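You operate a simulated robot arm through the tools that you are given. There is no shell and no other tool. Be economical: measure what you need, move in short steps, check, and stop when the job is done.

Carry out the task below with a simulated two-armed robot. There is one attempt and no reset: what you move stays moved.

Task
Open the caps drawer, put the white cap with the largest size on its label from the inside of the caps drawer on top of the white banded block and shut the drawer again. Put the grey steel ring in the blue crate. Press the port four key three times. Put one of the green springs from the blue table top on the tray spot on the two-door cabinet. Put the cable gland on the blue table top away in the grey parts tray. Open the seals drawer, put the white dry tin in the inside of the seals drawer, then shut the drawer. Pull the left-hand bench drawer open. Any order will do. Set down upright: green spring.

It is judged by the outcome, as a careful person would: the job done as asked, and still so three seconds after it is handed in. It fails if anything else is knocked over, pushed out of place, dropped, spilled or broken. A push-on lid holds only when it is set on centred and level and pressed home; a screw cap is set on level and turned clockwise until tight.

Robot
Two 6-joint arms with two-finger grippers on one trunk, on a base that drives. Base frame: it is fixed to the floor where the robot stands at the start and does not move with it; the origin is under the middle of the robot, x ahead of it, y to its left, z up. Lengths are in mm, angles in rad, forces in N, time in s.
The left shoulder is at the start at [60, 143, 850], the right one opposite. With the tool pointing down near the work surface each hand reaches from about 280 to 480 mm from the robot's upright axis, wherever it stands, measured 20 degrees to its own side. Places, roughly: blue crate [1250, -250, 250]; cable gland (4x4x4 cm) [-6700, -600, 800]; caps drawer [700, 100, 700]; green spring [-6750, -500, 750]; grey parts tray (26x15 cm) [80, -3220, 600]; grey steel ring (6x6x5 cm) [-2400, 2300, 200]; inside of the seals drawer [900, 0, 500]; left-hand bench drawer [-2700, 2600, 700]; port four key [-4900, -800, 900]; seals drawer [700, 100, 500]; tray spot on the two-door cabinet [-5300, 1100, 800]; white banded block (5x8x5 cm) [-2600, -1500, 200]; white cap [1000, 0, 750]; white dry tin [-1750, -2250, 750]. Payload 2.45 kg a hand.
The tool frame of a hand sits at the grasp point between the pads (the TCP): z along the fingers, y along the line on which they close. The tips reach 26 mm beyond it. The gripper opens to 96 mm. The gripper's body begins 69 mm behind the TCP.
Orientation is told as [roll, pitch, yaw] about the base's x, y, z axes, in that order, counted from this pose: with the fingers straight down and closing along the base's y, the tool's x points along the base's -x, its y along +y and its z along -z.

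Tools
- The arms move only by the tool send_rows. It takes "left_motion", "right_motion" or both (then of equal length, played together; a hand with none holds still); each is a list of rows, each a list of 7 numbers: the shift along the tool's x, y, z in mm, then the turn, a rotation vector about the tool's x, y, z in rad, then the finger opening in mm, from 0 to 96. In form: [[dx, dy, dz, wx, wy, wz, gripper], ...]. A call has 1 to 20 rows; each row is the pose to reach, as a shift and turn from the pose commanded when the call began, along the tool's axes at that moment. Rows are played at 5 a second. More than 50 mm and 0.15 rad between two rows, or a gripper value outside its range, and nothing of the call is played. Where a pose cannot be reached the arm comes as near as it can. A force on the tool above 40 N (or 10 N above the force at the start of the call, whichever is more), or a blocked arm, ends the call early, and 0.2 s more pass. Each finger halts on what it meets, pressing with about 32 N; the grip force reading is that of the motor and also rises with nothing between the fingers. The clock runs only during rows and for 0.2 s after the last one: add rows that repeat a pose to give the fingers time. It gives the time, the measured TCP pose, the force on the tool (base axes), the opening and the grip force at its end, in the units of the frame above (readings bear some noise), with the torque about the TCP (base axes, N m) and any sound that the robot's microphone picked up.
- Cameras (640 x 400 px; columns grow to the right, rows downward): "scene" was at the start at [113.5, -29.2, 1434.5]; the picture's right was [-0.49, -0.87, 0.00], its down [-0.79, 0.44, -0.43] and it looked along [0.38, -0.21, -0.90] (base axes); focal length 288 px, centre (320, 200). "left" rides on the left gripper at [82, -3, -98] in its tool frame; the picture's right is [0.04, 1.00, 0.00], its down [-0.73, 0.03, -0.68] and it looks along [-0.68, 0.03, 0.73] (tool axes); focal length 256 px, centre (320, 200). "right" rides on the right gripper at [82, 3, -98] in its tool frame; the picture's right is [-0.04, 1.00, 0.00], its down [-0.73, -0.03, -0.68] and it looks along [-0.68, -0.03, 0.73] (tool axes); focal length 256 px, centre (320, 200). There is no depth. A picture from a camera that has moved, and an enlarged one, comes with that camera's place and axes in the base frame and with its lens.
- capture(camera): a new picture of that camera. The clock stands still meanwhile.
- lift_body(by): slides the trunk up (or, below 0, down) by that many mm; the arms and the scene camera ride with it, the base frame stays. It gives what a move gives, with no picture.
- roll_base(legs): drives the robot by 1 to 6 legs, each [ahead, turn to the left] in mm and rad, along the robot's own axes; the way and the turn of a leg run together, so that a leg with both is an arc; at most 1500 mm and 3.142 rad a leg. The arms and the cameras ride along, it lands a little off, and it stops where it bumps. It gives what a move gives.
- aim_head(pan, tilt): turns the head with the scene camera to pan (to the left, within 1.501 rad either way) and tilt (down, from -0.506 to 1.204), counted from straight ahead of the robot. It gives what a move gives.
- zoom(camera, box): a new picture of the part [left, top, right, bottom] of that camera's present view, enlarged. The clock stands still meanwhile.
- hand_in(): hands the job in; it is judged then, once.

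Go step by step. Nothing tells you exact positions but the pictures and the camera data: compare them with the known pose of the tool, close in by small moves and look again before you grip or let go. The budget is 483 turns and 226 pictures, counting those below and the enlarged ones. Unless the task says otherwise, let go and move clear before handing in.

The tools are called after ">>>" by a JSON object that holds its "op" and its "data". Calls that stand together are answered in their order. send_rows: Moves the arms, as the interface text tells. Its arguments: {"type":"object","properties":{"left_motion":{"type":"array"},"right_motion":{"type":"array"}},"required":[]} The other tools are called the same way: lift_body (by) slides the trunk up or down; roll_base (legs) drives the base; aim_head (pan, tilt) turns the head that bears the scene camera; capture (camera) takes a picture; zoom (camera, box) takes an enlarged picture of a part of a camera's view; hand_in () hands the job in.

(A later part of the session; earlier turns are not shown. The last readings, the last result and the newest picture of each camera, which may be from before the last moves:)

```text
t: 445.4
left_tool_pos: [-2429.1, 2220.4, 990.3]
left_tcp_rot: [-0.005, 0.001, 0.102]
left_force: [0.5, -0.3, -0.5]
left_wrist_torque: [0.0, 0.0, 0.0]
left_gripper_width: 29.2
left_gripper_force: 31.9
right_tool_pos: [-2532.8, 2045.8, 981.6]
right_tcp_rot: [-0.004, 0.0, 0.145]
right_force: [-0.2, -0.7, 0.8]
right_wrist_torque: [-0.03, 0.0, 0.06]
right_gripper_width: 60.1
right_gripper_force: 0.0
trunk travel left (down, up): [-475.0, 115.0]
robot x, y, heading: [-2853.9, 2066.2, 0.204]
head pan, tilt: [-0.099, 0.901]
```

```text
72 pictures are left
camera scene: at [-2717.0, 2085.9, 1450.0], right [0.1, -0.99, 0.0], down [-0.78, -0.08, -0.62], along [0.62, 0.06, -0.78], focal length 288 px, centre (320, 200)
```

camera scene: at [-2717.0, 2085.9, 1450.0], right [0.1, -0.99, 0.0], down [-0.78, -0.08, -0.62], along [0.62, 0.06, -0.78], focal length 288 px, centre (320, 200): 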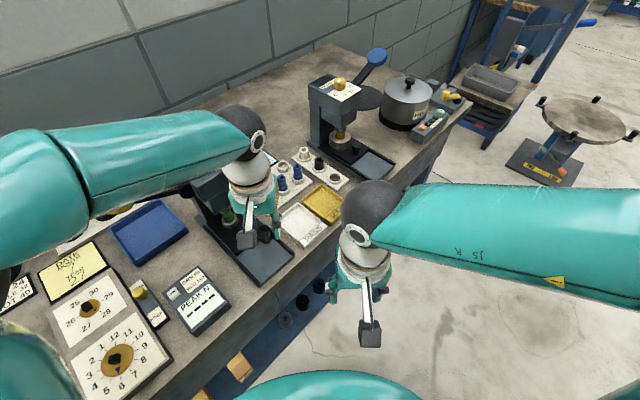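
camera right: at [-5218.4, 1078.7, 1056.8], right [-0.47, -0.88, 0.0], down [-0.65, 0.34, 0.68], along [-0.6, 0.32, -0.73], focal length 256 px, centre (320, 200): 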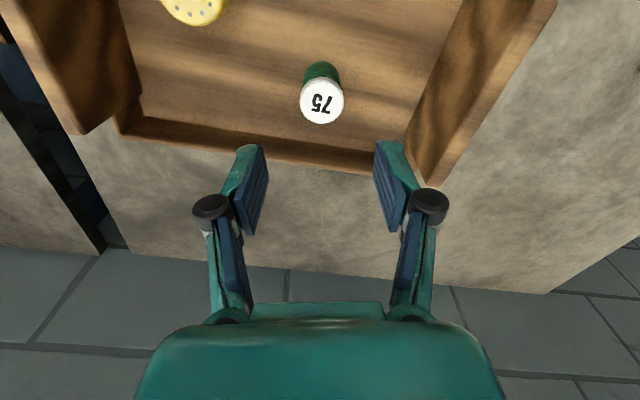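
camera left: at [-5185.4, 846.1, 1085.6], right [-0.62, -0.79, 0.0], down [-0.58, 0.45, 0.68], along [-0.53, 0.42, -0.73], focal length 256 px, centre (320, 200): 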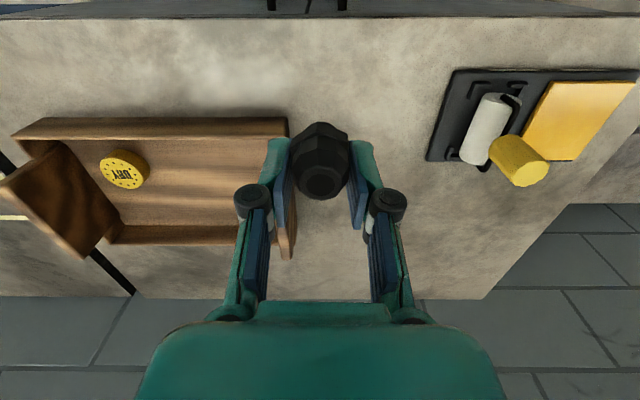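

The base stopped against the shelf (too oblique) and the left hand is near a press. Back straight off, then line up squarely with the bench further right.

>>> {"op": "roll_base", "data": {"legs": [[-250, 0], [0, -0.35], [0, -0.35], [143, 0]]}}

>>> {"op": "roll_base", "data": {"legs": [[0, 0.4], [0, 0.4], [0, 0.39]]}}

>>> {"op": "aim_head", "data": {"pan": -0.2, "tilt": 0.8}}

>>> {"op": "capture", "data": {"camera": "scene"}}

```text
t: 450.6
left_tool_pos: [-2546.6, 1792.3, 989.1]
left_tcp_rot: [-0.004, 0.003, -0.6]
left_force: [-0.2, 0.3, -0.5]
left_wrist_torque: [0.05, 0.0, -0.02]
left_gripper_width: 29.1
left_gripper_force: 32.2
right_tool_pos: [-2738.7, 1725.6, 980.4]
right_tcp_rot: [-0.004, 0.002, -0.556]
right_force: [0.0, -0.4, -0.5]
right_wrist_torque: [0.04, 0.01, 0.03]
right_gripper_width: 60.0
right_gripper_force: 0.1
trunk travel left (down, up): [-475.0, 115.0]
robot x, y, heading: [-2959.4, 1962.6, -0.497]
head pan, tilt: [-0.099, 0.901]
```

```text
t: 454.9
left_tool_pos: [-2646.0, 2284.3, 989.3]
left_tcp_rot: [-0.003, 0.0, 0.58]
left_force: [0.1, 0.5, 0.1]
left_wrist_torque: [-0.01, 0.01, -0.01]
left_gripper_width: 29.2
left_gripper_force: 32.1
right_tool_pos: [-2656.6, 2081.2, 981.2]
right_tcp_rot: [-0.005, 0.001, 0.622]
right_force: [0.2, -0.3, 0.2]
right_wrist_torque: [-0.02, -0.01, 0.03]
right_gripper_width: 59.8
right_gripper_force: 0.1
trunk travel left (down, up): [-475.0, 115.0]
robot x, y, heading: [-2933.3, 1931.3, 0.68]
head pan, tilt: [-0.099, 0.901]
```

```text
t: 455.5
left_tool_pos: [-2643.0, 2282.7, 990.8]
left_tcp_rot: [-0.003, -0.001, 0.576]
left_force: [0.5, -0.5, -0.1]
left_wrist_torque: [0.02, -0.02, -0.01]
left_gripper_width: 29.2
left_gripper_force: 32.3
right_tool_pos: [-2655.1, 2079.2, 981.5]
right_tcp_rot: [-0.004, 0.001, 0.623]
right_force: [-0.4, -0.8, -0.7]
right_wrist_torque: [0.03, 0.01, -0.01]
right_gripper_width: 60.0
right_gripper_force: 0.1
trunk travel left (down, up): [-475.0, 115.0]
robot x, y, heading: [-2927.2, 1931.9, 0.684]
head pan, tilt: [-0.201, 0.799]
```

```text
71 pictures are left
camera scene: at [-2812.8, 2008.5, 1457.8], right [0.47, -0.89, 0.0], down [-0.64, -0.33, -0.7], along [0.62, 0.32, -0.72], focal length 288 px, centre (320, 200)
```

scene: 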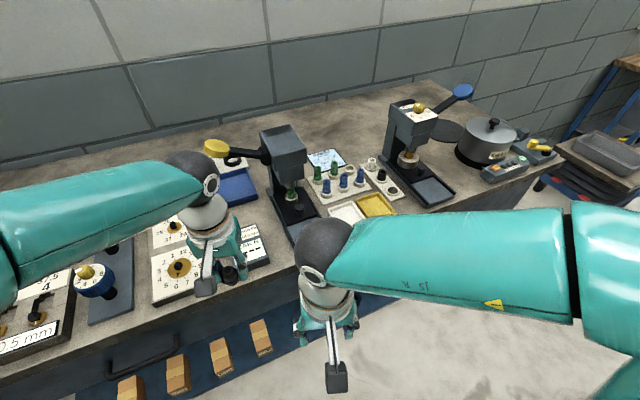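

Turn a bit more to be square, retract the left hand upward/back, then advance.

>>> {"op": "send_rows", "data": {"left_motion": [[30, 10, -15, 0, 0, 0, 20], [60, 20, -30, 0, 0, 0, 20], [90, 35, -45, 0, 0, 0, 20], [120, 50, -60, 0, 0, 0, 20], [150, 70, -60, 0, 0, 0, 20], [150, 70, -60, 0, 0, 0, 20]]}}

>>> {"op": "roll_base", "data": {"legs": [[0, 0.146], [150, 0]]}}

>>> {"op": "aim_head", "data": {"pan": -0.3, "tilt": 1.0}}

>>> {"op": "capture", "data": {"camera": "right"}}

>>> {"op": "capture", "data": {"camera": "scene"}}

```text
t: 456.9
left_tool_pos: [-2808.1, 2261.6, 1050.0]
left_tcp_rot: [-0.004, 0.001, 0.58]
left_force: [-0.6, 0.1, 1.3]
left_wrist_torque: [-0.02, 0.01, 0.02]
left_gripper_width: 29.3
left_gripper_force: 31.9
right_tool_pos: [-2655.4, 2081.9, 982.4]
right_tcp_rot: [-0.006, 0.001, 0.625]
right_force: [0.0, 0.2, 0.4]
right_wrist_torque: [0.01, 0.01, 0.0]
right_gripper_width: 60.2
right_gripper_force: 0.0
trunk travel left (down, up): [-475.0, 115.0]
robot x, y, heading: [-2931.9, 1930.0, 0.684]
head pan, tilt: [-0.201, 0.799]
```

```text
t: 459.0
left_tool_pos: [-2751.9, 2389.3, 1050.1]
left_tcp_rot: [-0.004, 0.001, 0.725]
left_force: [0.8, 0.4, -1.3]
left_wrist_torque: [-0.04, 0.03, 0.0]
left_gripper_width: 29.2
left_gripper_force: 32.0
right_tool_pos: [-2577.6, 2232.3, 981.6]
right_tcp_rot: [-0.004, 0.003, 0.771]
right_force: [0.3, -0.3, -1.2]
right_wrist_torque: [-0.05, 0.0, 0.01]
right_gripper_width: 60.1
right_gripper_force: 0.0
trunk travel left (down, up): [-475.0, 115.0]
robot x, y, heading: [-2825.9, 2049.0, 0.826]
head pan, tilt: [-0.201, 0.799]
```

```text
t: 459.8
left_tool_pos: [-2754.8, 2388.4, 1052.0]
left_tcp_rot: [-0.006, 0.001, 0.725]
left_force: [0.3, 0.0, 0.6]
left_wrist_torque: [-0.01, -0.01, -0.03]
left_gripper_width: 29.2
left_gripper_force: 32.4
right_tool_pos: [-2576.4, 2231.7, 981.1]
right_tcp_rot: [-0.007, 0.0, 0.769]
right_force: [0.0, -0.5, 0.2]
right_wrist_torque: [-0.02, -0.02, -0.01]
right_gripper_width: 59.8
right_gripper_force: 0.1
trunk travel left (down, up): [-475.0, 115.0]
robot x, y, heading: [-2826.7, 2048.5, 0.829]
head pan, tilt: [-0.3, 1.0]
```

```text
70 pictures are left
camera right: at [-2638.8, 2177.4, 1080.1], right [-0.67, 0.75, 0.0], down [0.55, 0.49, 0.68], along [0.51, 0.45, -0.73], focal length 256 px, centre (320, 200)
```

right: 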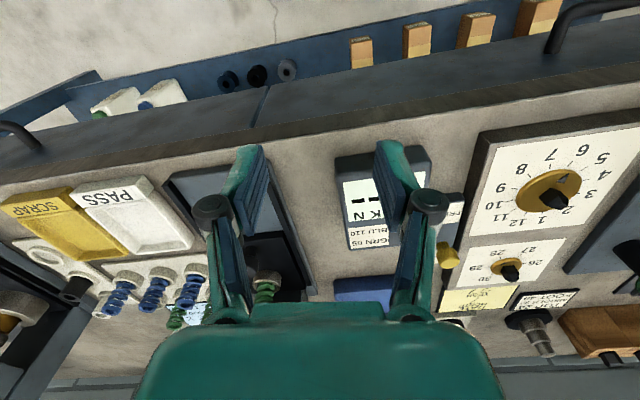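

```text
69 pictures are left
camera scene: at [-2729.3, 2127.7, 1442.8], right [0.51, -0.86, 0.0], down [-0.73, -0.43, -0.54], along [0.47, 0.27, -0.84], focal length 288 px, centre (320, 200)
```

scene: 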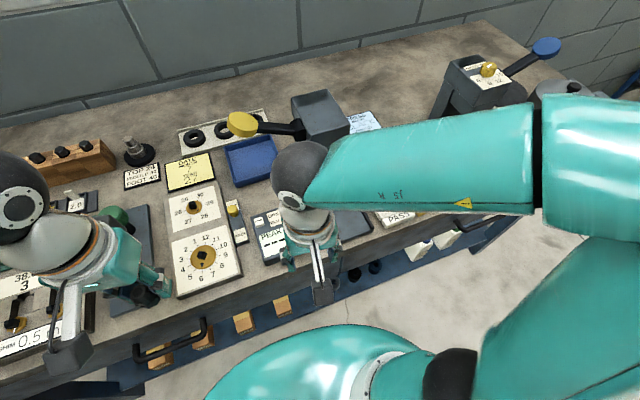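

Grey ring confirmed at about (-2377,2264). I'll back off 50 mm, lower the trunk fully, and reach under the bench with a tilted hand.

>>> {"op": "roll_base", "data": {"legs": [[-60, 0.03]]}}

>>> {"op": "lift_body", "data": {"by": -470}}

>>> {"op": "capture", "data": {"camera": "right"}}

```text
t: 460.7
left_tool_pos: [-2804.9, 2344.1, 1053.4]
left_tcp_rot: [-0.006, -0.002, 0.753]
left_force: [-0.5, -1.1, -0.2]
left_wrist_torque: [0.04, -0.04, 0.0]
left_gripper_width: 29.2
left_gripper_force: 32.2
right_tool_pos: [-2623.6, 2193.9, 982.0]
right_tcp_rot: [-0.006, -0.002, 0.8]
right_force: [-0.8, -0.8, 0.2]
right_wrist_torque: [0.02, -0.08, 0.04]
right_gripper_width: 60.0
right_gripper_force: 0.1
trunk travel left (down, up): [-475.0, 115.0]
robot x, y, heading: [-2868.3, 2002.7, 0.863]
head pan, tilt: [-0.3, 1.0]
```

```text
refused: -470 is not a number from -400 to 400
```

```text
68 pictures are left
camera right: at [-2683.8, 2137.5, 1080.7], right [-0.69, 0.73, 0.0], down [0.53, 0.51, 0.68], along [0.5, 0.47, -0.73], focal length 256 px, centre (320, 200)
```

right: 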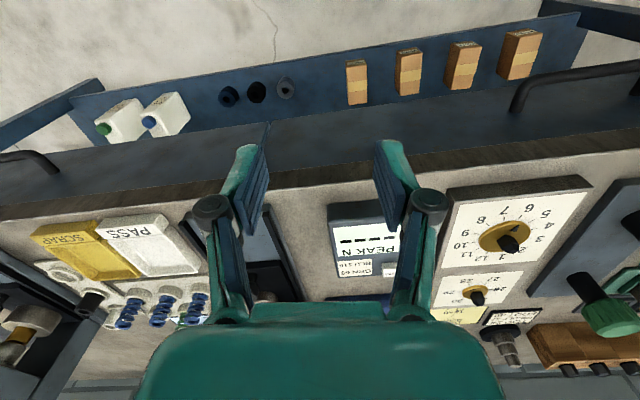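

>>> {"op": "lift_body", "data": {"by": -400}}

>>> {"op": "send_rows", "data": {"right_motion": [[0, -35, 10, 0, 0, 0, 80], [0, -70, 20, 0, 0, 0, 80], [0, -105, 40, 0, 0, 0, 80], [0, -132, 70, 0, -0.1, 0, 80], [0, -132, 110, 0, -0.2, 0, 80], [0, -132, 150, 0, -0.3, 0, 80], [0, -132, 190, 0, -0.4, 0, 80], [0, -132, 230, 0, -0.5, 0, 80], [0, -132, 260, 0, -0.6, 0, 80], [0, -132, 280, 0, -0.65, 0, 80], [0, -132, 280, 0, -0.65, 0, 80]]}}

>>> {"op": "capture", "data": {"camera": "right"}}

>>> {"op": "capture", "data": {"camera": "scene"}}

```text
t: 463.9
left_tool_pos: [-2801.2, 2348.2, 686.2]
left_tcp_rot: [-0.012, -0.021, 0.757]
left_force: [-3.1, -7.6, 8.9]
left_wrist_torque: [0.95, -0.48, 0.01]
left_gripper_width: 29.6
left_gripper_force: 32.3
right_tool_pos: [-2622.8, 2194.9, 612.4]
right_tcp_rot: [-0.003, -0.001, 0.798]
right_force: [0.2, -0.2, 0.4]
right_wrist_torque: [-0.04, 0.0, -0.02]
right_gripper_width: 59.8
right_gripper_force: 0.0
trunk travel left (down, up): [-104.0, 486.0]
robot x, y, heading: [-2867.3, 1999.9, 0.866]
head pan, tilt: [-0.3, 1.0]
stopped: the force on the tool passed its limit at 53 N (the readings are from after the stop); the commanded pose is now the measured one
```

```text
t: 466.3
left_tool_pos: [-2814.7, 2338.7, 694.6]
left_tcp_rot: [-0.012, -0.044, 0.759]
left_force: [0.3, -0.7, -0.8]
left_wrist_torque: [-0.01, 0.02, -0.02]
left_gripper_width: 29.4
left_gripper_force: 32.1
right_tool_pos: [-2495.9, 2162.6, 287.5]
right_tcp_rot: [-0.015, -0.709, 0.802]
right_force: [-0.3, -0.3, 0.1]
right_wrist_torque: [0.03, -0.01, 0.01]
right_gripper_width: 79.8
right_gripper_force: 0.0
right hand out of reach, approached as far as the arm can: row 5, 6, 7, 8, 9, 10, 11
trunk travel left (down, up): [-104.0, 486.0]
robot x, y, heading: [-2869.6, 2003.4, 0.857]
head pan, tilt: [-0.3, 1.0]
```

```text
67 pictures are left
camera right: at [-2586.1, 2074.4, 308.2], right [-0.69, 0.72, 0.01], down [0.09, 0.07, 0.99], along [0.72, 0.69, -0.11], focal length 256 px, centre (320, 200)
```

right: 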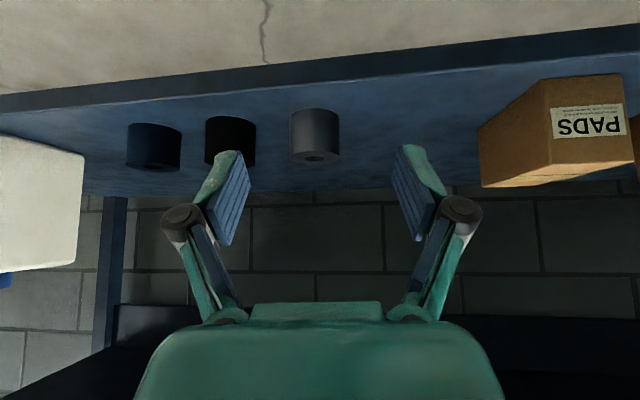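

```text
66 pictures are left
camera scene: at [-2805.3, 2054.5, 1079.2], right [0.53, -0.85, -0.01], down [-0.69, -0.43, -0.58], along [0.49, 0.31, -0.82], focal length 288 px, centre (320, 200)
```

scene: 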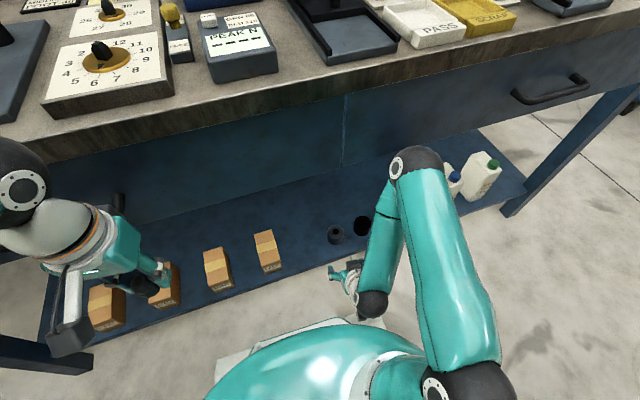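

The left hand touched the drawer handle on the way down; pull it back from there first.

>>> {"op": "send_rows", "data": {"left_motion": [[15, 0, 0, 0, 0, 0, 20], [40, 0, 0, 0, 0, 0, 20], [70, 0, -10, 0, 0, 0, 20], [70, 0, -10, 0, 0, 0, 20]]}}

>>> {"op": "capture", "data": {"camera": "left"}}

```text
t: 467.3
left_tool_pos: [-2864.5, 2290.1, 698.5]
left_tcp_rot: [-0.012, -0.045, 0.758]
left_force: [0.2, -0.1, -0.6]
left_wrist_torque: [-0.04, 0.02, 0.0]
left_gripper_width: 29.4
left_gripper_force: 31.9
right_tool_pos: [-2495.1, 2161.7, 285.2]
right_tcp_rot: [-0.016, -0.704, 0.804]
right_force: [0.5, -0.6, 0.7]
right_wrist_torque: [0.02, 0.0, 0.02]
right_gripper_width: 79.8
right_gripper_force: 0.1
trunk travel left (down, up): [-104.0, 486.0]
robot x, y, heading: [-2868.5, 2002.2, 0.857]
head pan, tilt: [-0.3, 1.0]
```

```text
65 pictures are left
camera left: at [-2925.7, 2230.4, 793.3], right [-0.71, 0.7, -0.01], down [0.48, 0.51, 0.71], along [0.5, 0.5, -0.7], focal length 256 px, centre (320, 200)
```

left: 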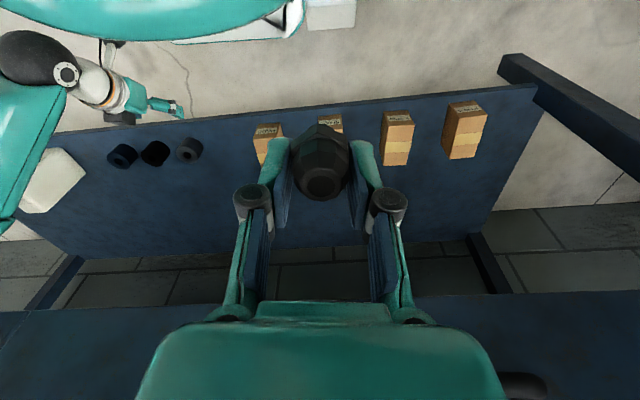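

Gland is fine. Now guide the right hand to the ring along the finger direction.

>>> {"op": "send_rows", "data": {"right_motion": [[-25, -5, 15, 0, 0, 0, 84], [-50, -10, 30, 0, 0, 0, 84], [-72, -15, 50, 0, 0, 0, 84], [-72, -15, 85, 0, 0, 0, 84], [-72, -15, 110, 0, 0, 0, 84], [-72, -15, 110, 0, 0, 0, 84]]}}

>>> {"op": "capture", "data": {"camera": "right"}}

```text
t: 468.9
left_tool_pos: [-2853.4, 2302.3, 692.0]
left_tcp_rot: [-0.014, -0.016, 0.756]
left_force: [0.3, 0.0, -0.5]
left_wrist_torque: [-0.02, -0.07, 0.01]
left_gripper_width: 29.3
left_gripper_force: 31.9
right_tool_pos: [-2383.0, 2242.7, 243.2]
right_tcp_rot: [-0.022, -0.698, 0.799]
right_force: [0.5, -0.2, 0.4]
right_wrist_torque: [0.04, -0.01, 0.0]
right_gripper_width: 83.9
right_gripper_force: 0.1
trunk travel left (down, up): [-104.0, 486.0]
robot x, y, heading: [-2869.1, 2001.3, 0.86]
head pan, tilt: [-0.3, 1.0]
stopped in row 6 (right hand): the arm was blocked; the commanded pose is now the measured one
```

```text
64 pictures are left
camera right: at [-2475.6, 2156.3, 265.4], right [-0.69, 0.73, 0.01], down [0.1, 0.08, 0.99], along [0.72, 0.68, -0.13], focal length 256 px, centre (320, 200)
```

right: 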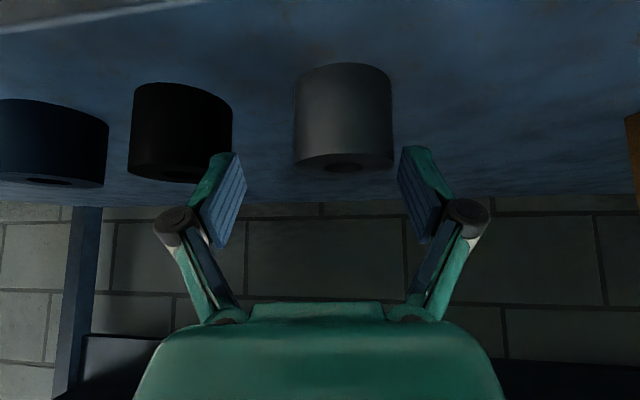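

>>> {"op": "capture", "data": {"camera": "scene"}}

```text
63 pictures are left
camera scene: at [-2800.7, 2059.9, 1076.5], right [0.53, -0.85, -0.01], down [-0.7, -0.43, -0.57], along [0.48, 0.31, -0.82], focal length 288 px, centre (320, 200)
```

scene: 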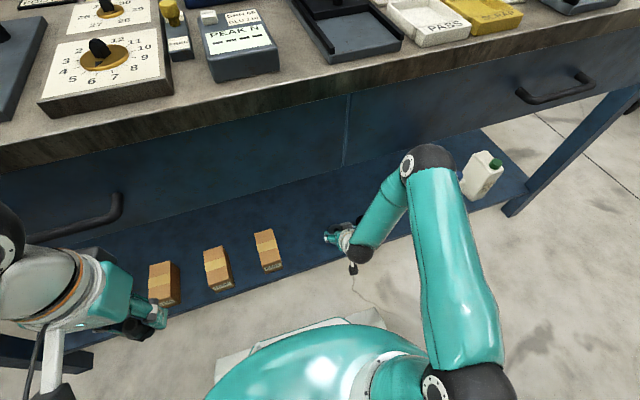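

The right elbow is meeting the bench front. Back the base off 85 mm and extend the arm further instead.

>>> {"op": "roll_base", "data": {"legs": [[-85, 0]]}}

>>> {"op": "send_rows", "data": {"right_motion": [[-15, 5, 15, 0, 0, 0, 84], [-30, 10, 30, 0, 0, 0, 84], [-45, 15, 40, 0, 0, 0, 84], [-58, 15, 55, 0, 0, 0, 84], [-64, 15, 70, 0, 0, 0, 84], [-64, 15, 70, 0, 0, 0, 84]]}}

>>> {"op": "capture", "data": {"camera": "right"}}

```text
t: 470.0
left_tool_pos: [-2897.5, 2245.0, 687.7]
left_tcp_rot: [-0.011, -0.001, 0.756]
left_force: [0.6, 0.3, 0.7]
left_wrist_torque: [-0.01, 0.03, 0.03]
left_gripper_width: 29.3
left_gripper_force: 32.3
right_tool_pos: [-2444.2, 2177.3, 223.3]
right_tcp_rot: [-0.013, -0.656, 0.799]
right_force: [-0.1, 0.3, 0.4]
right_wrist_torque: [0.0, -0.02, 0.0]
right_gripper_width: 84.0
right_gripper_force: 0.1
trunk travel left (down, up): [-104.0, 486.0]
robot x, y, heading: [-2925.3, 1939.2, 0.862]
head pan, tilt: [-0.3, 1.0]
```

```text
t: 471.4
left_tool_pos: [-2897.4, 2246.6, 688.9]
left_tcp_rot: [-0.012, 0.0, 0.756]
left_force: [0.4, 0.3, -1.1]
left_wrist_torque: [-0.01, -0.01, 0.0]
left_gripper_width: 29.5
left_gripper_force: 32.2
right_tool_pos: [-2389.1, 2254.6, 205.1]
right_tcp_rot: [-0.013, -0.657, 0.799]
right_force: [0.7, -0.6, 0.1]
right_wrist_torque: [0.02, -0.01, 0.01]
right_gripper_width: 83.8
right_gripper_force: 0.0
trunk travel left (down, up): [-104.0, 486.0]
robot x, y, heading: [-2922.4, 1938.8, 0.865]
head pan, tilt: [-0.3, 1.0]
```

```text
62 pictures are left
camera right: at [-2479.4, 2167.5, 233.4], right [-0.69, 0.73, 0.01], down [0.13, 0.11, 0.99], along [0.71, 0.68, -0.17], focal length 256 px, centre (320, 200)
```

right: 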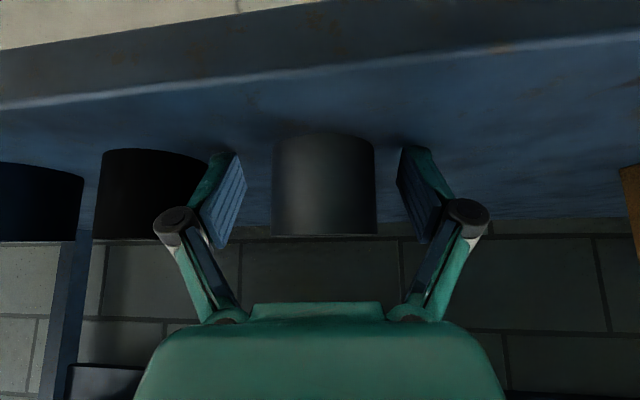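

Ring is between the fingers. Advance slightly and close.

>>> {"op": "send_rows", "data": {"right_motion": [[-13, 2, 6, 0, 0, 0, 84], [-13, 2, 6, 0, 0, 0, 72], [-13, 2, 6, 0, 0, 0, 62], [-13, 2, 6, 0, 0, 0, 50], [-13, 2, 6, 0, 0, 0, 44], [-13, 2, 6, 0, 0, 0, 44]]}}

>>> {"op": "send_rows", "data": {"right_motion": [[-6, 0, -8, 0, 0, 0, 44], [-12, 0, -16, 0, 0, 0, 44], [-12, 0, -16, 0, 0, 0, 44]]}}

>>> {"op": "capture", "data": {"camera": "right"}}

```text
t: 472.8
left_tool_pos: [-2898.8, 2244.6, 689.6]
left_tcp_rot: [-0.013, -0.003, 0.757]
left_force: [-0.2, -1.0, 0.2]
left_wrist_torque: [-0.03, -0.02, 0.0]
left_gripper_width: 29.7
left_gripper_force: 32.4
right_tool_pos: [-2380.4, 2265.3, 211.6]
right_tcp_rot: [-0.016, -0.661, 0.799]
right_force: [-7.4, 5.7, 18.3]
right_wrist_torque: [0.4, 0.56, 0.04]
right_gripper_width: 54.3
right_gripper_force: 32.2
trunk travel left (down, up): [-104.0, 486.0]
robot x, y, heading: [-2922.9, 1938.1, 0.868]
head pan, tilt: [-0.3, 1.0]
```

```text
t: 473.6
left_tool_pos: [-2896.7, 2246.1, 688.1]
left_tcp_rot: [-0.013, 0.0, 0.755]
left_force: [0.7, -0.1, -0.1]
left_wrist_torque: [-0.03, -0.03, -0.03]
left_gripper_width: 29.4
left_gripper_force: 32.0
right_tool_pos: [-2380.9, 2264.1, 228.7]
right_tcp_rot: [-0.011, -0.654, 0.797]
right_force: [0.1, -0.6, -7.5]
right_wrist_torque: [-0.03, -0.01, 0.02]
right_gripper_width: 54.5
right_gripper_force: 31.7
trunk travel left (down, up): [-104.0, 486.0]
robot x, y, heading: [-2925.6, 1936.4, 0.861]
head pan, tilt: [-0.3, 1.0]
```

```text
61 pictures are left
camera right: at [-2472.2, 2178.0, 255.9], right [-0.69, 0.73, 0.01], down [0.13, 0.11, 0.99], along [0.71, 0.68, -0.17], focal length 256 px, centre (320, 200)
```

right: 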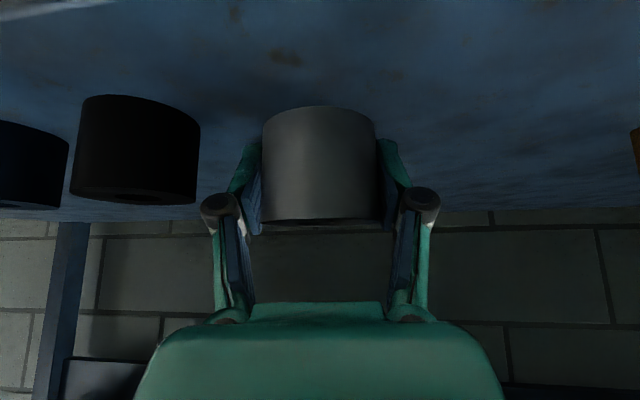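

Ring is lifted. Raise a bit more, then drive back out from under the bench.

>>> {"op": "send_rows", "data": {"right_motion": [[-10, 0, -13, 0, 0, 0, 44], [-20, 0, -26, 0, 0, 0, 44], [-20, 0, -26, 0, 0, 0, 44]]}}

>>> {"op": "roll_base", "data": {"legs": [[-300, 0]]}}

>>> {"op": "lift_body", "data": {"by": 371}}

>>> {"op": "send_rows", "data": {"right_motion": [[5, 10, -40, 0, 0.1, 0, 44], [10, 20, -80, 0, 0.2, 0, 44], [15, 30, -120, 0, 0.3, 0, 44], [20, 40, -160, 0, 0.4, 0, 44], [25, 50, -200, 0, 0.5, 0, 44], [30, 60, -240, 0, 0.6, 0, 44], [30, 70, -270, 0, 0.65, 0, 44], [30, 70, -270, 0, 0.65, 0, 44]]}}

>>> {"op": "capture", "data": {"camera": "scene"}}

```text
t: 474.4
left_tool_pos: [-2898.0, 2245.7, 689.5]
left_tcp_rot: [-0.012, 0.0, 0.755]
left_force: [0.3, 0.3, 0.2]
left_wrist_torque: [0.02, -0.03, -0.04]
left_gripper_width: 29.6
left_gripper_force: 32.2
right_tool_pos: [-2381.8, 2264.3, 260.0]
right_tcp_rot: [-0.015, -0.654, 0.8]
right_force: [-0.2, -0.9, -7.9]
right_wrist_torque: [0.01, 0.02, 0.03]
right_gripper_width: 54.3
right_gripper_force: 31.6
trunk travel left (down, up): [-104.0, 486.0]
robot x, y, heading: [-2921.6, 1938.3, 0.866]
head pan, tilt: [-0.3, 1.0]
```

```text
t: 476.5
left_tool_pos: [-3097.0, 2014.7, 688.8]
left_tcp_rot: [-0.011, 0.002, 0.757]
left_force: [0.5, 0.9, -0.1]
left_wrist_torque: [0.01, 0.04, -0.01]
left_gripper_width: 29.5
left_gripper_force: 32.0
right_tool_pos: [-2580.7, 2032.9, 261.5]
right_tcp_rot: [-0.015, -0.656, 0.8]
right_force: [0.1, -0.5, -7.2]
right_wrist_torque: [0.0, -0.01, 0.01]
right_gripper_width: 54.3
right_gripper_force: 32.3
trunk travel left (down, up): [-104.0, 486.0]
robot x, y, heading: [-3119.2, 1709.5, 0.862]
head pan, tilt: [-0.3, 1.0]
```

```text
t: 480.1
left_tool_pos: [-3095.0, 2014.1, 1060.6]
left_tcp_rot: [-0.011, 0.002, 0.757]
left_force: [0.3, 0.5, -0.1]
left_wrist_torque: [0.02, -0.03, -0.01]
left_gripper_width: 29.6
left_gripper_force: 32.1
right_tool_pos: [-2580.8, 2034.7, 631.7]
right_tcp_rot: [-0.014, -0.655, 0.799]
right_force: [0.3, -0.4, -7.7]
right_wrist_torque: [0.02, -0.04, 0.01]
right_gripper_width: 54.3
right_gripper_force: 32.5
trunk travel left (down, up): [-475.0, 115.0]
robot x, y, heading: [-3122.5, 1708.5, 0.864]
head pan, tilt: [-0.3, 1.0]
```

```text
t: 481.9
left_tool_pos: [-3097.0, 2015.2, 1060.1]
left_tcp_rot: [-0.01, 0.002, 0.756]
left_force: [-0.2, 0.3, 0.0]
left_wrist_torque: [-0.03, 0.01, -0.01]
left_gripper_width: 29.5
left_gripper_force: 33.0
right_tool_pos: [-2763.1, 1950.2, 829.5]
right_tcp_rot: [-0.01, -0.004, 0.792]
right_force: [-0.2, -0.4, -6.9]
right_wrist_torque: [0.04, 0.01, -0.01]
right_gripper_width: 54.3
right_gripper_force: 31.9
trunk travel left (down, up): [-475.0, 115.0]
robot x, y, heading: [-3120.7, 1704.4, 0.865]
head pan, tilt: [-0.3, 1.0]
```

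```text
60 pictures are left
camera scene: at [-3023.3, 1792.1, 1442.2], right [0.53, -0.85, 0.0], down [-0.71, -0.45, -0.54], along [0.46, 0.29, -0.84], focal length 288 px, centre (320, 200)
```

scene: 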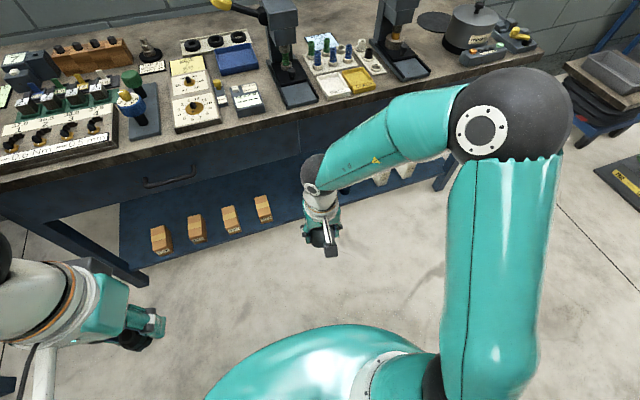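

Ring and gland both held. Drive to the blue crate under the right-hand part of the drawer bench.

>>> {"op": "roll_base", "data": {"legs": [[0, -0.45], [0, -0.45], [0, -0.45]]}}

>>> {"op": "roll_base", "data": {"legs": [[0, -0.465], [1050, 0], [1046, 0]]}}

>>> {"op": "roll_base", "data": {"legs": [[0, 0.45], [0, 0.23]]}}

>>> {"op": "aim_head", "data": {"pan": 0, "tilt": 0.5}}

>>> {"op": "capture", "data": {"camera": "scene"}}

```text
t: 486.2
left_tool_pos: [-2824.8, 1800.4, 1060.5]
left_tcp_rot: [-0.009, 0.001, -0.413]
left_force: [-0.3, -0.2, -0.9]
left_wrist_torque: [0.0, 0.02, 0.01]
left_gripper_width: 29.1
left_gripper_force: 31.5
right_tool_pos: [-2755.6, 1471.6, 827.4]
right_tcp_rot: [-0.01, -0.004, -0.376]
right_force: [0.8, -0.8, -6.3]
right_wrist_torque: [0.04, -0.06, 0.0]
right_gripper_width: 54.3
right_gripper_force: 32.5
trunk travel left (down, up): [-475.0, 115.0]
robot x, y, heading: [-3107.1, 1749.7, -0.325]
head pan, tilt: [-0.3, 1.0]
stopped in leg 3: the robot was blocked; the commanded pose is now the measured one
```

```text
t: 498.2
left_tool_pos: [-1377.5, 162.5, 1060.7]
left_tcp_rot: [-0.01, 0.001, -0.91]
left_force: [0.4, -0.7, -0.6]
left_wrist_torque: [0.0, 0.02, 0.04]
left_gripper_width: 29.3
left_gripper_force: 32.1
right_tool_pos: [-1475.1, -161.3, 828.3]
right_tcp_rot: [-0.011, -0.006, -0.873]
right_force: [-0.1, 0.3, -6.6]
right_wrist_torque: [-0.02, -0.02, -0.04]
right_gripper_width: 54.5
right_gripper_force: 31.9
trunk travel left (down, up): [-475.0, 115.0]
robot x, y, heading: [-1653.8, 246.7, -0.824]
head pan, tilt: [-0.3, 1.0]
```

```text
t: 501.0
left_tool_pos: [-1388.4, 357.6, 1062.1]
left_tcp_rot: [-0.01, 0.001, -0.225]
left_force: [0.9, 0.6, -0.1]
left_wrist_torque: [0.01, 0.03, 0.0]
left_gripper_width: 29.3
left_gripper_force: 32.4
right_tool_pos: [-1260.2, 44.6, 829.9]
right_tcp_rot: [-0.012, -0.006, -0.191]
right_force: [0.1, -0.2, -8.0]
right_wrist_torque: [-0.02, 0.0, -0.01]
right_gripper_width: 54.8
right_gripper_force: 31.9
trunk travel left (down, up): [-475.0, 115.0]
robot x, y, heading: [-1659.1, 223.3, -0.135]
head pan, tilt: [-0.3, 1.0]
```

```text
t: 501.9
left_tool_pos: [-1387.9, 358.1, 1061.9]
left_tcp_rot: [-0.01, -0.001, -0.222]
left_force: [0.2, 1.1, 0.5]
left_wrist_torque: [-0.04, 0.0, -0.02]
left_gripper_width: 29.4
left_gripper_force: 31.9
right_tool_pos: [-1261.1, 45.1, 829.9]
right_tcp_rot: [-0.012, -0.004, -0.19]
right_force: [-0.3, 0.4, -7.0]
right_wrist_torque: [-0.01, 0.03, -0.01]
right_gripper_width: 54.7
right_gripper_force: 31.6
trunk travel left (down, up): [-475.0, 115.0]
robot x, y, heading: [-1657.3, 224.6, -0.143]
head pan, tilt: [0.0, 0.499]
```

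```text
59 pictures are left
camera scene: at [-1509.4, 204.6, 1483.2], right [-0.14, -0.99, 0.0], down [-0.48, 0.07, -0.88], along [0.87, -0.12, -0.48], focal length 288 px, centre (320, 200)
```

scene: 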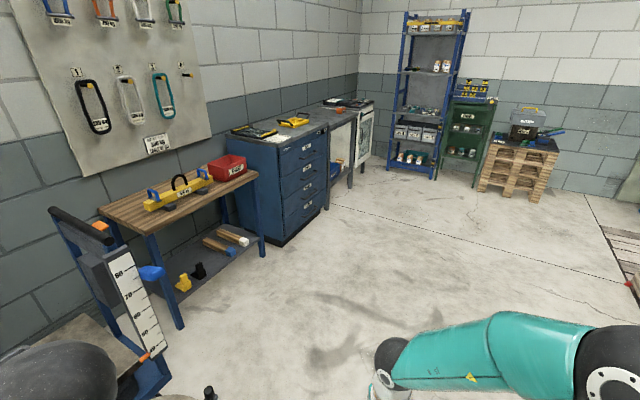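

I'm close to the round table; steer right first, then on to the crate stance.

>>> {"op": "roll_base", "data": {"legs": [[0, -0.46], [500, 0], [0, 0.27], [1000, 0], [980, 0]]}}

>>> {"op": "roll_base", "data": {"legs": [[0, 0.45], [0, 0.45]]}}

>>> {"op": "aim_head", "data": {"pan": -0.2, "tilt": 0.9}}

>>> {"op": "capture", "data": {"camera": "scene"}}

```text
t: 516.9
left_tool_pos: [915.9, -590.7, 1061.2]
left_tcp_rot: [-0.012, 0.002, -0.403]
left_force: [0.8, -0.7, 0.7]
left_wrist_torque: [-0.02, 0.02, 0.02]
left_gripper_width: 29.5
left_gripper_force: 32.1
right_tool_pos: [986.5, -920.3, 829.0]
right_tcp_rot: [-0.011, -0.004, -0.366]
right_force: [1.0, 0.9, -7.5]
right_wrist_torque: [0.0, 0.01, 0.02]
right_gripper_width: 54.5
right_gripper_force: 31.8
trunk travel left (down, up): [-475.0, 115.0]
robot x, y, heading: [623.5, -675.1, -0.319]
head pan, tilt: [0.0, 0.499]
```

```text
t: 520.3
left_tool_pos: [738.6, -391.0, 1063.0]
left_tcp_rot: [-0.011, 0.002, 0.503]
left_force: [-0.4, 0.1, -0.1]
left_wrist_torque: [0.02, 0.0, 0.02]
left_gripper_width: 29.2
left_gripper_force: 31.7
right_tool_pos: [1045.1, -539.7, 830.3]
right_tcp_rot: [-0.01, -0.005, 0.537]
right_force: [0.6, 0.5, -7.8]
right_wrist_torque: [0.0, -0.03, -0.02]
right_gripper_width: 54.7
right_gripper_force: 31.5
trunk travel left (down, up): [-475.0, 115.0]
robot x, y, heading: [646.8, -695.5, 0.588]
head pan, tilt: [0.0, 0.499]
```

```text
t: 521.1
left_tool_pos: [739.2, -390.8, 1062.0]
left_tcp_rot: [-0.011, 0.001, 0.501]
left_force: [0.6, -0.3, -1.0]
left_wrist_torque: [-0.04, -0.01, -0.01]
left_gripper_width: 29.3
left_gripper_force: 31.8
right_tool_pos: [1044.7, -540.3, 830.7]
right_tcp_rot: [-0.012, -0.004, 0.536]
right_force: [0.0, 1.2, -7.2]
right_wrist_torque: [-0.03, -0.04, 0.03]
right_gripper_width: 54.7
right_gripper_force: 32.4
trunk travel left (down, up): [-475.0, 115.0]
robot x, y, heading: [645.5, -701.2, 0.583]
head pan, tilt: [-0.201, 0.901]
```

```text
58 pictures are left
camera scene: at [764.7, -636.5, 1449.5], right [0.37, -0.93, 0.0], down [-0.73, -0.29, -0.62], along [0.58, 0.23, -0.78], focal length 288 px, centre (320, 200)
```

scene: 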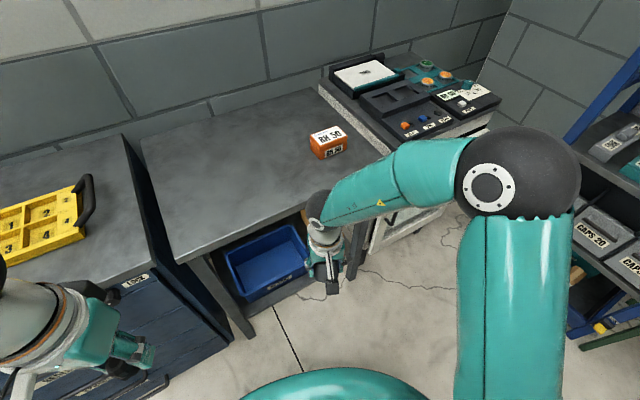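

The blue crate's rim spans about n 450–705, t 920–1240. Square up, lower the trunk and look with the hand camera.

>>> {"op": "roll_base", "data": {"legs": [[0, 0.32]]}}

>>> {"op": "lift_body", "data": {"by": -400}}

>>> {"op": "aim_head", "data": {"pan": -0.2, "tilt": 0.8}}

>>> {"op": "capture", "data": {"camera": "scene"}}

>>> {"op": "capture", "data": {"camera": "right"}}

```text
t: 522.7
left_tool_pos: [636.1, -378.0, 1062.0]
left_tcp_rot: [-0.01, 0.001, 0.825]
left_force: [0.9, 0.0, 0.3]
left_wrist_torque: [-0.02, -0.02, 0.01]
left_gripper_width: 29.5
left_gripper_force: 31.9
right_tool_pos: [971.2, -421.3, 831.1]
right_tcp_rot: [-0.011, -0.006, 0.861]
right_force: [-0.8, 0.8, -6.4]
right_wrist_torque: [0.0, 0.01, 0.0]
right_gripper_width: 54.3
right_gripper_force: 32.0
trunk travel left (down, up): [-475.0, 115.0]
robot x, y, heading: [654.1, -701.0, 0.911]
head pan, tilt: [-0.201, 0.901]
```

```text
t: 526.5
left_tool_pos: [635.3, -377.4, 663.5]
left_tcp_rot: [-0.01, 0.0, 0.827]
left_force: [0.1, -0.3, -0.5]
left_wrist_torque: [-0.01, 0.02, -0.01]
left_gripper_width: 29.2
left_gripper_force: 32.1
right_tool_pos: [971.9, -420.7, 432.0]
right_tcp_rot: [-0.012, -0.005, 0.863]
right_force: [-0.1, -0.2, -6.8]
right_wrist_torque: [0.02, -0.01, -0.04]
right_gripper_width: 54.6
right_gripper_force: 32.3
trunk travel left (down, up): [-75.0, 515.0]
robot x, y, heading: [655.4, -709.2, 0.914]
head pan, tilt: [-0.201, 0.901]
```

```text
t: 527.2
left_tool_pos: [637.3, -377.1, 662.2]
left_tcp_rot: [-0.011, -0.001, 0.826]
left_force: [-0.8, 0.7, 0.3]
left_wrist_torque: [0.02, -0.01, -0.03]
left_gripper_width: 29.6
left_gripper_force: 32.3
right_tool_pos: [971.3, -420.8, 430.9]
right_tcp_rot: [-0.013, -0.004, 0.862]
right_force: [-0.8, 0.7, -5.9]
right_wrist_torque: [0.01, 0.0, -0.01]
right_gripper_width: 54.7
right_gripper_force: 31.9
trunk travel left (down, up): [-75.0, 515.0]
robot x, y, heading: [649.1, -705.7, 0.913]
head pan, tilt: [-0.201, 0.799]
```

```text
57 pictures are left
camera scene: at [751.5, -605.3, 1057.3], right [0.65, -0.76, 0.0], down [-0.55, -0.47, -0.7], along [0.53, 0.45, -0.72], focal length 288 px, centre (320, 200)
```

scene: 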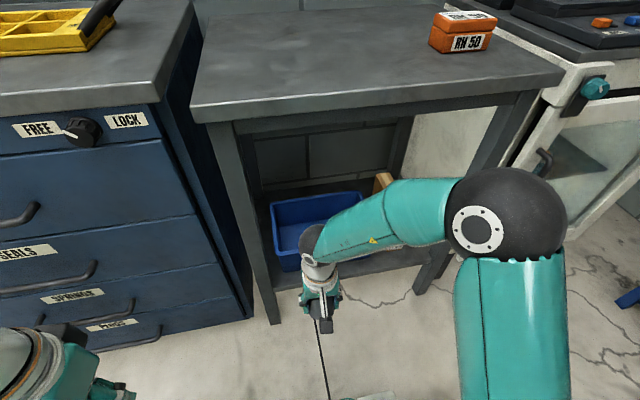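

```text
56 pictures are left
camera right: at [914.3, -480.7, 528.5], right [-0.73, 0.68, -0.01], down [0.49, 0.54, 0.68], along [0.47, 0.49, -0.73], focal length 256 px, centre (320, 200)
```

right: 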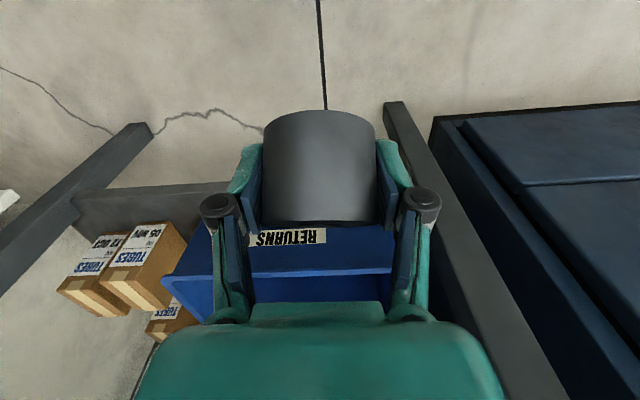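

Set the extended, slightly tilted arm pose here in free space, at z≈380, before driving in.

>>> {"op": "lift_body", "data": {"by": -70}}

>>> {"op": "send_rows", "data": {"right_motion": [[-25, -13, -10, 0, -0.08, 0, 44], [-50, -26, -20, 0, -0.16, 0, 44], [-75, -39, -20, 0, -0.24, 0, 44], [-100, -52, -20, 0, -0.32, 0, 44], [-125, -65, -20, 0, -0.4, 0, 44], [-142, -72, -20, 0, -0.4, 0, 44], [-142, -72, -20, 0, -0.4, 0, 44]]}}

>>> {"op": "roll_base", "data": {"legs": [[120, 0]]}}

>>> {"op": "capture", "data": {"camera": "scene"}}

>>> {"op": "capture", "data": {"camera": "right"}}

```text
t: 528.2
left_tool_pos: [636.1, -377.3, 592.7]
left_tcp_rot: [-0.01, 0.001, 0.826]
left_force: [0.3, 0.3, -0.4]
left_wrist_torque: [-0.01, 0.02, 0.02]
left_gripper_width: 29.6
left_gripper_force: 31.8
right_tool_pos: [970.8, -421.0, 361.8]
right_tcp_rot: [-0.012, -0.007, 0.861]
right_force: [0.4, -1.0, -6.5]
right_wrist_torque: [-0.02, -0.03, -0.02]
right_gripper_width: 54.6
right_gripper_force: 32.1
trunk travel left (down, up): [-5.0, 585.0]
robot x, y, heading: [650.8, -706.6, 0.912]
head pan, tilt: [-0.201, 0.799]
```

```text
t: 529.8
left_tool_pos: [634.8, -376.1, 592.6]
left_tcp_rot: [-0.012, -0.001, 0.827]
left_force: [0.2, -0.5, -1.2]
left_wrist_torque: [-0.01, -0.02, 0.05]
left_gripper_width: 29.6
left_gripper_force: 31.9
right_tool_pos: [1118.3, -358.9, 382.4]
right_tcp_rot: [-0.012, -0.406, 0.865]
right_force: [-0.5, -0.1, -7.0]
right_wrist_torque: [-0.02, 0.02, -0.03]
right_gripper_width: 54.9
right_gripper_force: 31.5
trunk travel left (down, up): [-5.0, 585.0]
robot x, y, heading: [657.4, -704.4, 0.909]
head pan, tilt: [-0.201, 0.799]
```

```text
t: 531.1
left_tool_pos: [710.2, -280.7, 593.2]
left_tcp_rot: [-0.009, -0.002, 0.825]
left_force: [-0.3, 0.7, -0.5]
left_wrist_torque: [0.0, 0.02, -0.01]
left_gripper_width: 29.3
left_gripper_force: 31.8
right_tool_pos: [1193.4, -262.0, 381.4]
right_tcp_rot: [-0.012, -0.404, 0.867]
right_force: [0.2, -1.5, -6.6]
right_wrist_torque: [0.0, 0.03, 0.0]
right_gripper_width: 54.5
right_gripper_force: 31.6
trunk travel left (down, up): [-5.0, 585.0]
robot x, y, heading: [729.6, -608.7, 0.908]
head pan, tilt: [-0.201, 0.799]
```

```text
55 pictures are left
camera scene: at [826.8, -508.7, 987.3], right [0.65, -0.76, 0.0], down [-0.55, -0.47, -0.7], along [0.53, 0.45, -0.72], focal length 288 px, centre (320, 200)
```

scene: 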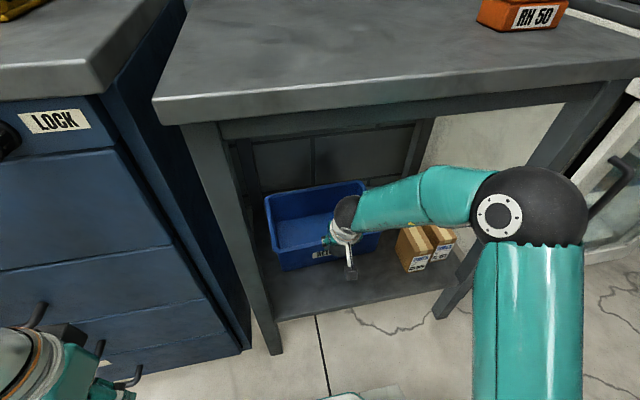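

```text
54 pictures are left
camera right: at [1116.4, -346.6, 439.4], right [-0.73, 0.68, 0.0], down [0.28, 0.3, 0.91], along [0.62, 0.67, -0.41], focal length 256 px, centre (320, 200)
```

right: 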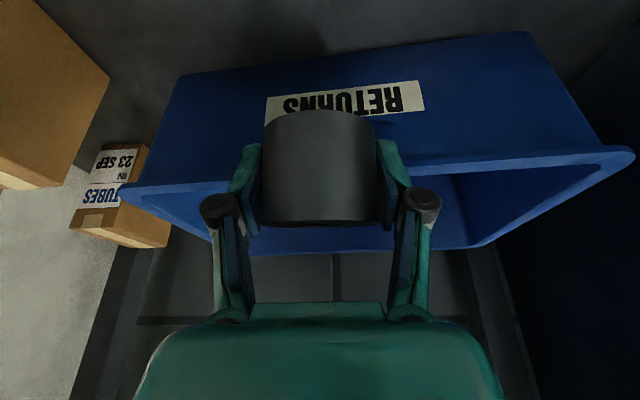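

>>> {"op": "zoom", "data": {"camera": "scene", "box": [230, 160, 430, 300]}}

```text
2.86 times, centred on (330, 230) of scene
camera zoom: at [826.8, -508.7, 987.3], right [0.65, -0.76, 0.0], down [-0.55, -0.47, -0.7], along [0.53, 0.45, -0.72], focal length 823 px, centre (291, 114)
```

zoom: 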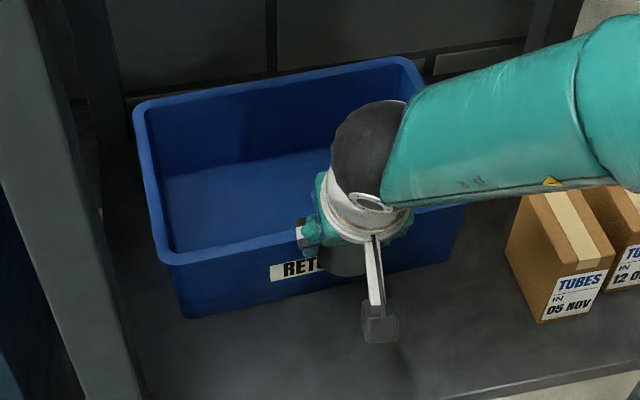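

The crate rim is higher than thought (≈355, floor ≈245). Raise the ring 50 mm, drive 90 mm forward so it is over the front half of the crate.

>>> {"op": "send_rows", "data": {"right_motion": [[-10, 0, -23, 0, 0, 0, 44], [-20, 0, -46, 0, 0, 0, 44], [-20, 0, -46, 0, 0, 0, 44]]}}

>>> {"op": "roll_base", "data": {"legs": [[92, 0]]}}

>>> {"op": "zoom", "data": {"camera": "scene", "box": [230, 160, 470, 330]}}

>>> {"op": "capture", "data": {"camera": "right"}}

```text
t: 531.9
left_tool_pos: [710.6, -280.1, 594.0]
left_tcp_rot: [-0.011, -0.001, 0.826]
left_force: [-0.3, 0.0, -0.3]
left_wrist_torque: [-0.02, -0.03, 0.0]
left_gripper_width: 29.7
left_gripper_force: 32.1
right_tool_pos: [1192.3, -262.9, 434.1]
right_tcp_rot: [-0.013, -0.404, 0.865]
right_force: [-0.5, -0.3, -7.1]
right_wrist_torque: [-0.01, 0.0, 0.01]
right_gripper_width: 54.7
right_gripper_force: 31.8
trunk travel left (down, up): [-5.0, 585.0]
robot x, y, heading: [729.2, -613.5, 0.905]
head pan, tilt: [-0.201, 0.799]
```

```text
t: 533.1
left_tool_pos: [761.4, -219.1, 596.9]
left_tcp_rot: [-0.007, -0.007, 0.825]
left_force: [-0.1, 0.2, 0.2]
left_wrist_torque: [0.03, 0.01, -0.03]
left_gripper_width: 29.7
left_gripper_force: 31.5
right_tool_pos: [1233.2, -209.0, 427.0]
right_tcp_rot: [-0.018, -0.377, 0.882]
right_force: [0.9, 0.9, -6.6]
right_wrist_torque: [0.01, 0.06, -0.02]
right_gripper_width: 54.6
right_gripper_force: 32.0
trunk travel left (down, up): [-5.0, 585.0]
robot x, y, heading: [780.2, -545.4, 0.903]
head pan, tilt: [-0.201, 0.799]
stopped in leg 1: the robot was blocked; the commanded pose is now the measured one
```

```text
2.35 times, centred on (350, 245) of scene
camera zoom: at [875.3, -450.0, 988.3], right [0.65, -0.76, 0.0], down [-0.54, -0.46, -0.7], along [0.53, 0.46, -0.71], focal length 678 px, centre (249, 94)
```

zoom: 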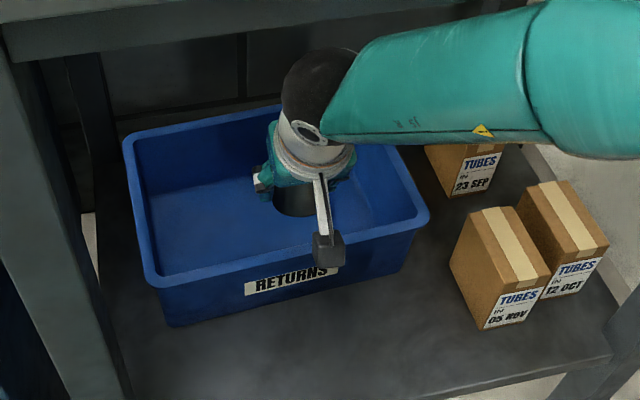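

```text
51 pictures are left
camera right: at [1157.5, -293.2, 488.6], right [-0.74, 0.67, 0.0], down [0.29, 0.32, 0.9], along [0.6, 0.67, -0.43], focal length 256 px, centre (320, 200)
```

right: 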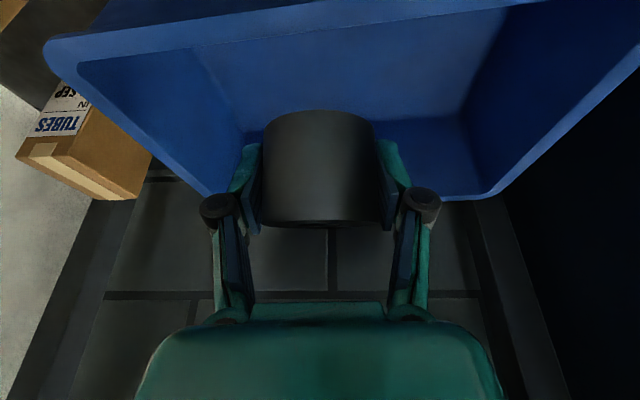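

Ring is over the crate. Ease back 10 mm, reach forward with the arm, then lower and level the ring.

>>> {"op": "roll_base", "data": {"legs": [[-12, 0]]}}

>>> {"op": "send_rows", "data": {"right_motion": [[-14, 0, 6, 0, 0, 0, 44], [-28, 0, 12, 0, 0, 0, 44], [-20, 0, 30, 0, -0.06, 0, 44], [-12, 0, 50, 0, -0.12, 0, 44], [-4, 0, 70, 0, -0.18, 0, 44], [4, 0, 88, 0, -0.25, 0, 44], [10, 0, 102, 0, -0.25, 0, 44], [10, 0, 102, 0, -0.25, 0, 44]]}}

>>> {"op": "capture", "data": {"camera": "right"}}

```text
t: 533.9
left_tool_pos: [756.8, -223.6, 595.3]
left_tcp_rot: [-0.01, 0.001, 0.826]
left_force: [-0.5, -1.5, -1.1]
left_wrist_torque: [0.04, -0.02, -0.01]
left_gripper_width: 29.5
left_gripper_force: 32.6
right_tool_pos: [1229.5, -212.3, 426.5]
right_tcp_rot: [-0.019, -0.377, 0.877]
right_force: [1.0, 0.1, -7.5]
right_wrist_torque: [0.03, 0.01, 0.0]
right_gripper_width: 54.9
right_gripper_force: 31.5
trunk travel left (down, up): [-5.0, 585.0]
robot x, y, heading: [774.0, -551.4, 0.908]
head pan, tilt: [-0.201, 0.799]
```

```text
t: 535.6
left_tool_pos: [755.9, -223.3, 594.0]
left_tcp_rot: [-0.011, 0.0, 0.825]
left_force: [-0.9, 0.7, -0.3]
left_wrist_torque: [-0.02, 0.01, 0.0]
left_gripper_width: 29.7
left_gripper_force: 31.8
right_tool_pos: [1247.9, -191.5, 328.6]
right_tcp_rot: [-0.023, -0.627, 0.885]
right_force: [1.0, 0.7, -7.2]
right_wrist_torque: [-0.02, -0.01, -0.02]
right_gripper_width: 54.7
right_gripper_force: 32.1
trunk travel left (down, up): [-5.0, 585.0]
robot x, y, heading: [774.2, -550.4, 0.908]
head pan, tilt: [-0.201, 0.799]
```

```text
50 pictures are left
camera right: at [1165.6, -284.5, 359.7], right [-0.74, 0.67, 0.01], down [0.13, 0.14, 0.98], along [0.65, 0.73, -0.2], focal length 256 px, centre (320, 200)
```

right: 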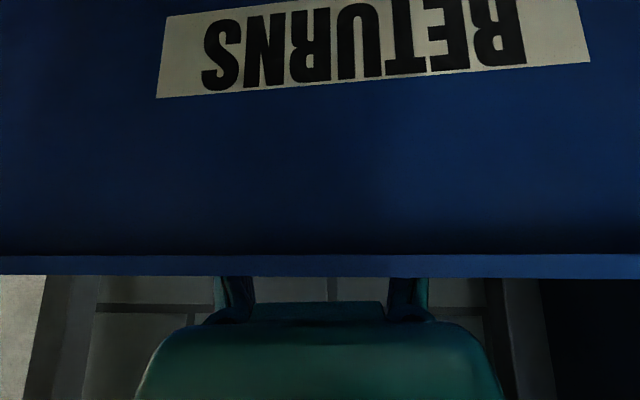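

>>> {"op": "send_rows", "data": {"right_motion": [[-8, 0, 6, 0, 0, 0, 44], [-12, 0, 14, 0, 0, 0, 44], [-6, 0, 24, 0, 0, 0, 44], [0, 0, 33, 0, 0, 0, 44], [5, 0, 40, 0, 0, 0, 44], [8, 0, 46, 0, 0, 0, 44], [12, 0, 50, 0, 0, 0, 44]]}}

>>> {"op": "zoom", "data": {"camera": "scene", "box": [230, 160, 470, 330]}}

```text
t: 537.2
left_tool_pos: [755.3, -223.3, 595.8]
left_tcp_rot: [-0.01, 0.0, 0.827]
left_force: [-0.4, 0.3, -0.9]
left_wrist_torque: [0.0, 0.01, 0.0]
left_gripper_width: 29.5
left_gripper_force: 32.2
right_tool_pos: [1266.0, -171.6, 291.6]
right_tcp_rot: [-0.027, -0.65, 0.89]
right_force: [0.5, 3.9, 18.0]
right_wrist_torque: [-2.13, 1.22, 0.25]
right_gripper_width: 54.9
right_gripper_force: 31.7
trunk travel left (down, up): [-5.0, 585.0]
robot x, y, heading: [776.7, -553.6, 0.91]
head pan, tilt: [-0.201, 0.799]
stopped in row 7 (right hand): the force on the tool passed its limit at 47 N (the readings are from after the stop); the commanded pose is now the measured one
```

```text
2.35 times, centred on (350, 245) of scene
camera zoom: at [870.3, -452.3, 987.6], right [0.65, -0.76, 0.0], down [-0.54, -0.47, -0.7], along [0.53, 0.45, -0.72], focal length 678 px, centre (249, 94)
```

zoom: 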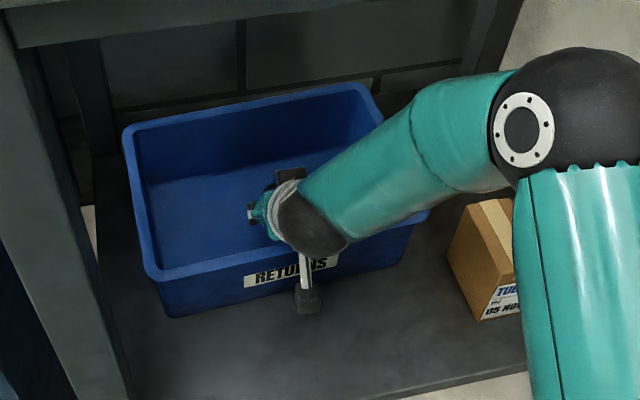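

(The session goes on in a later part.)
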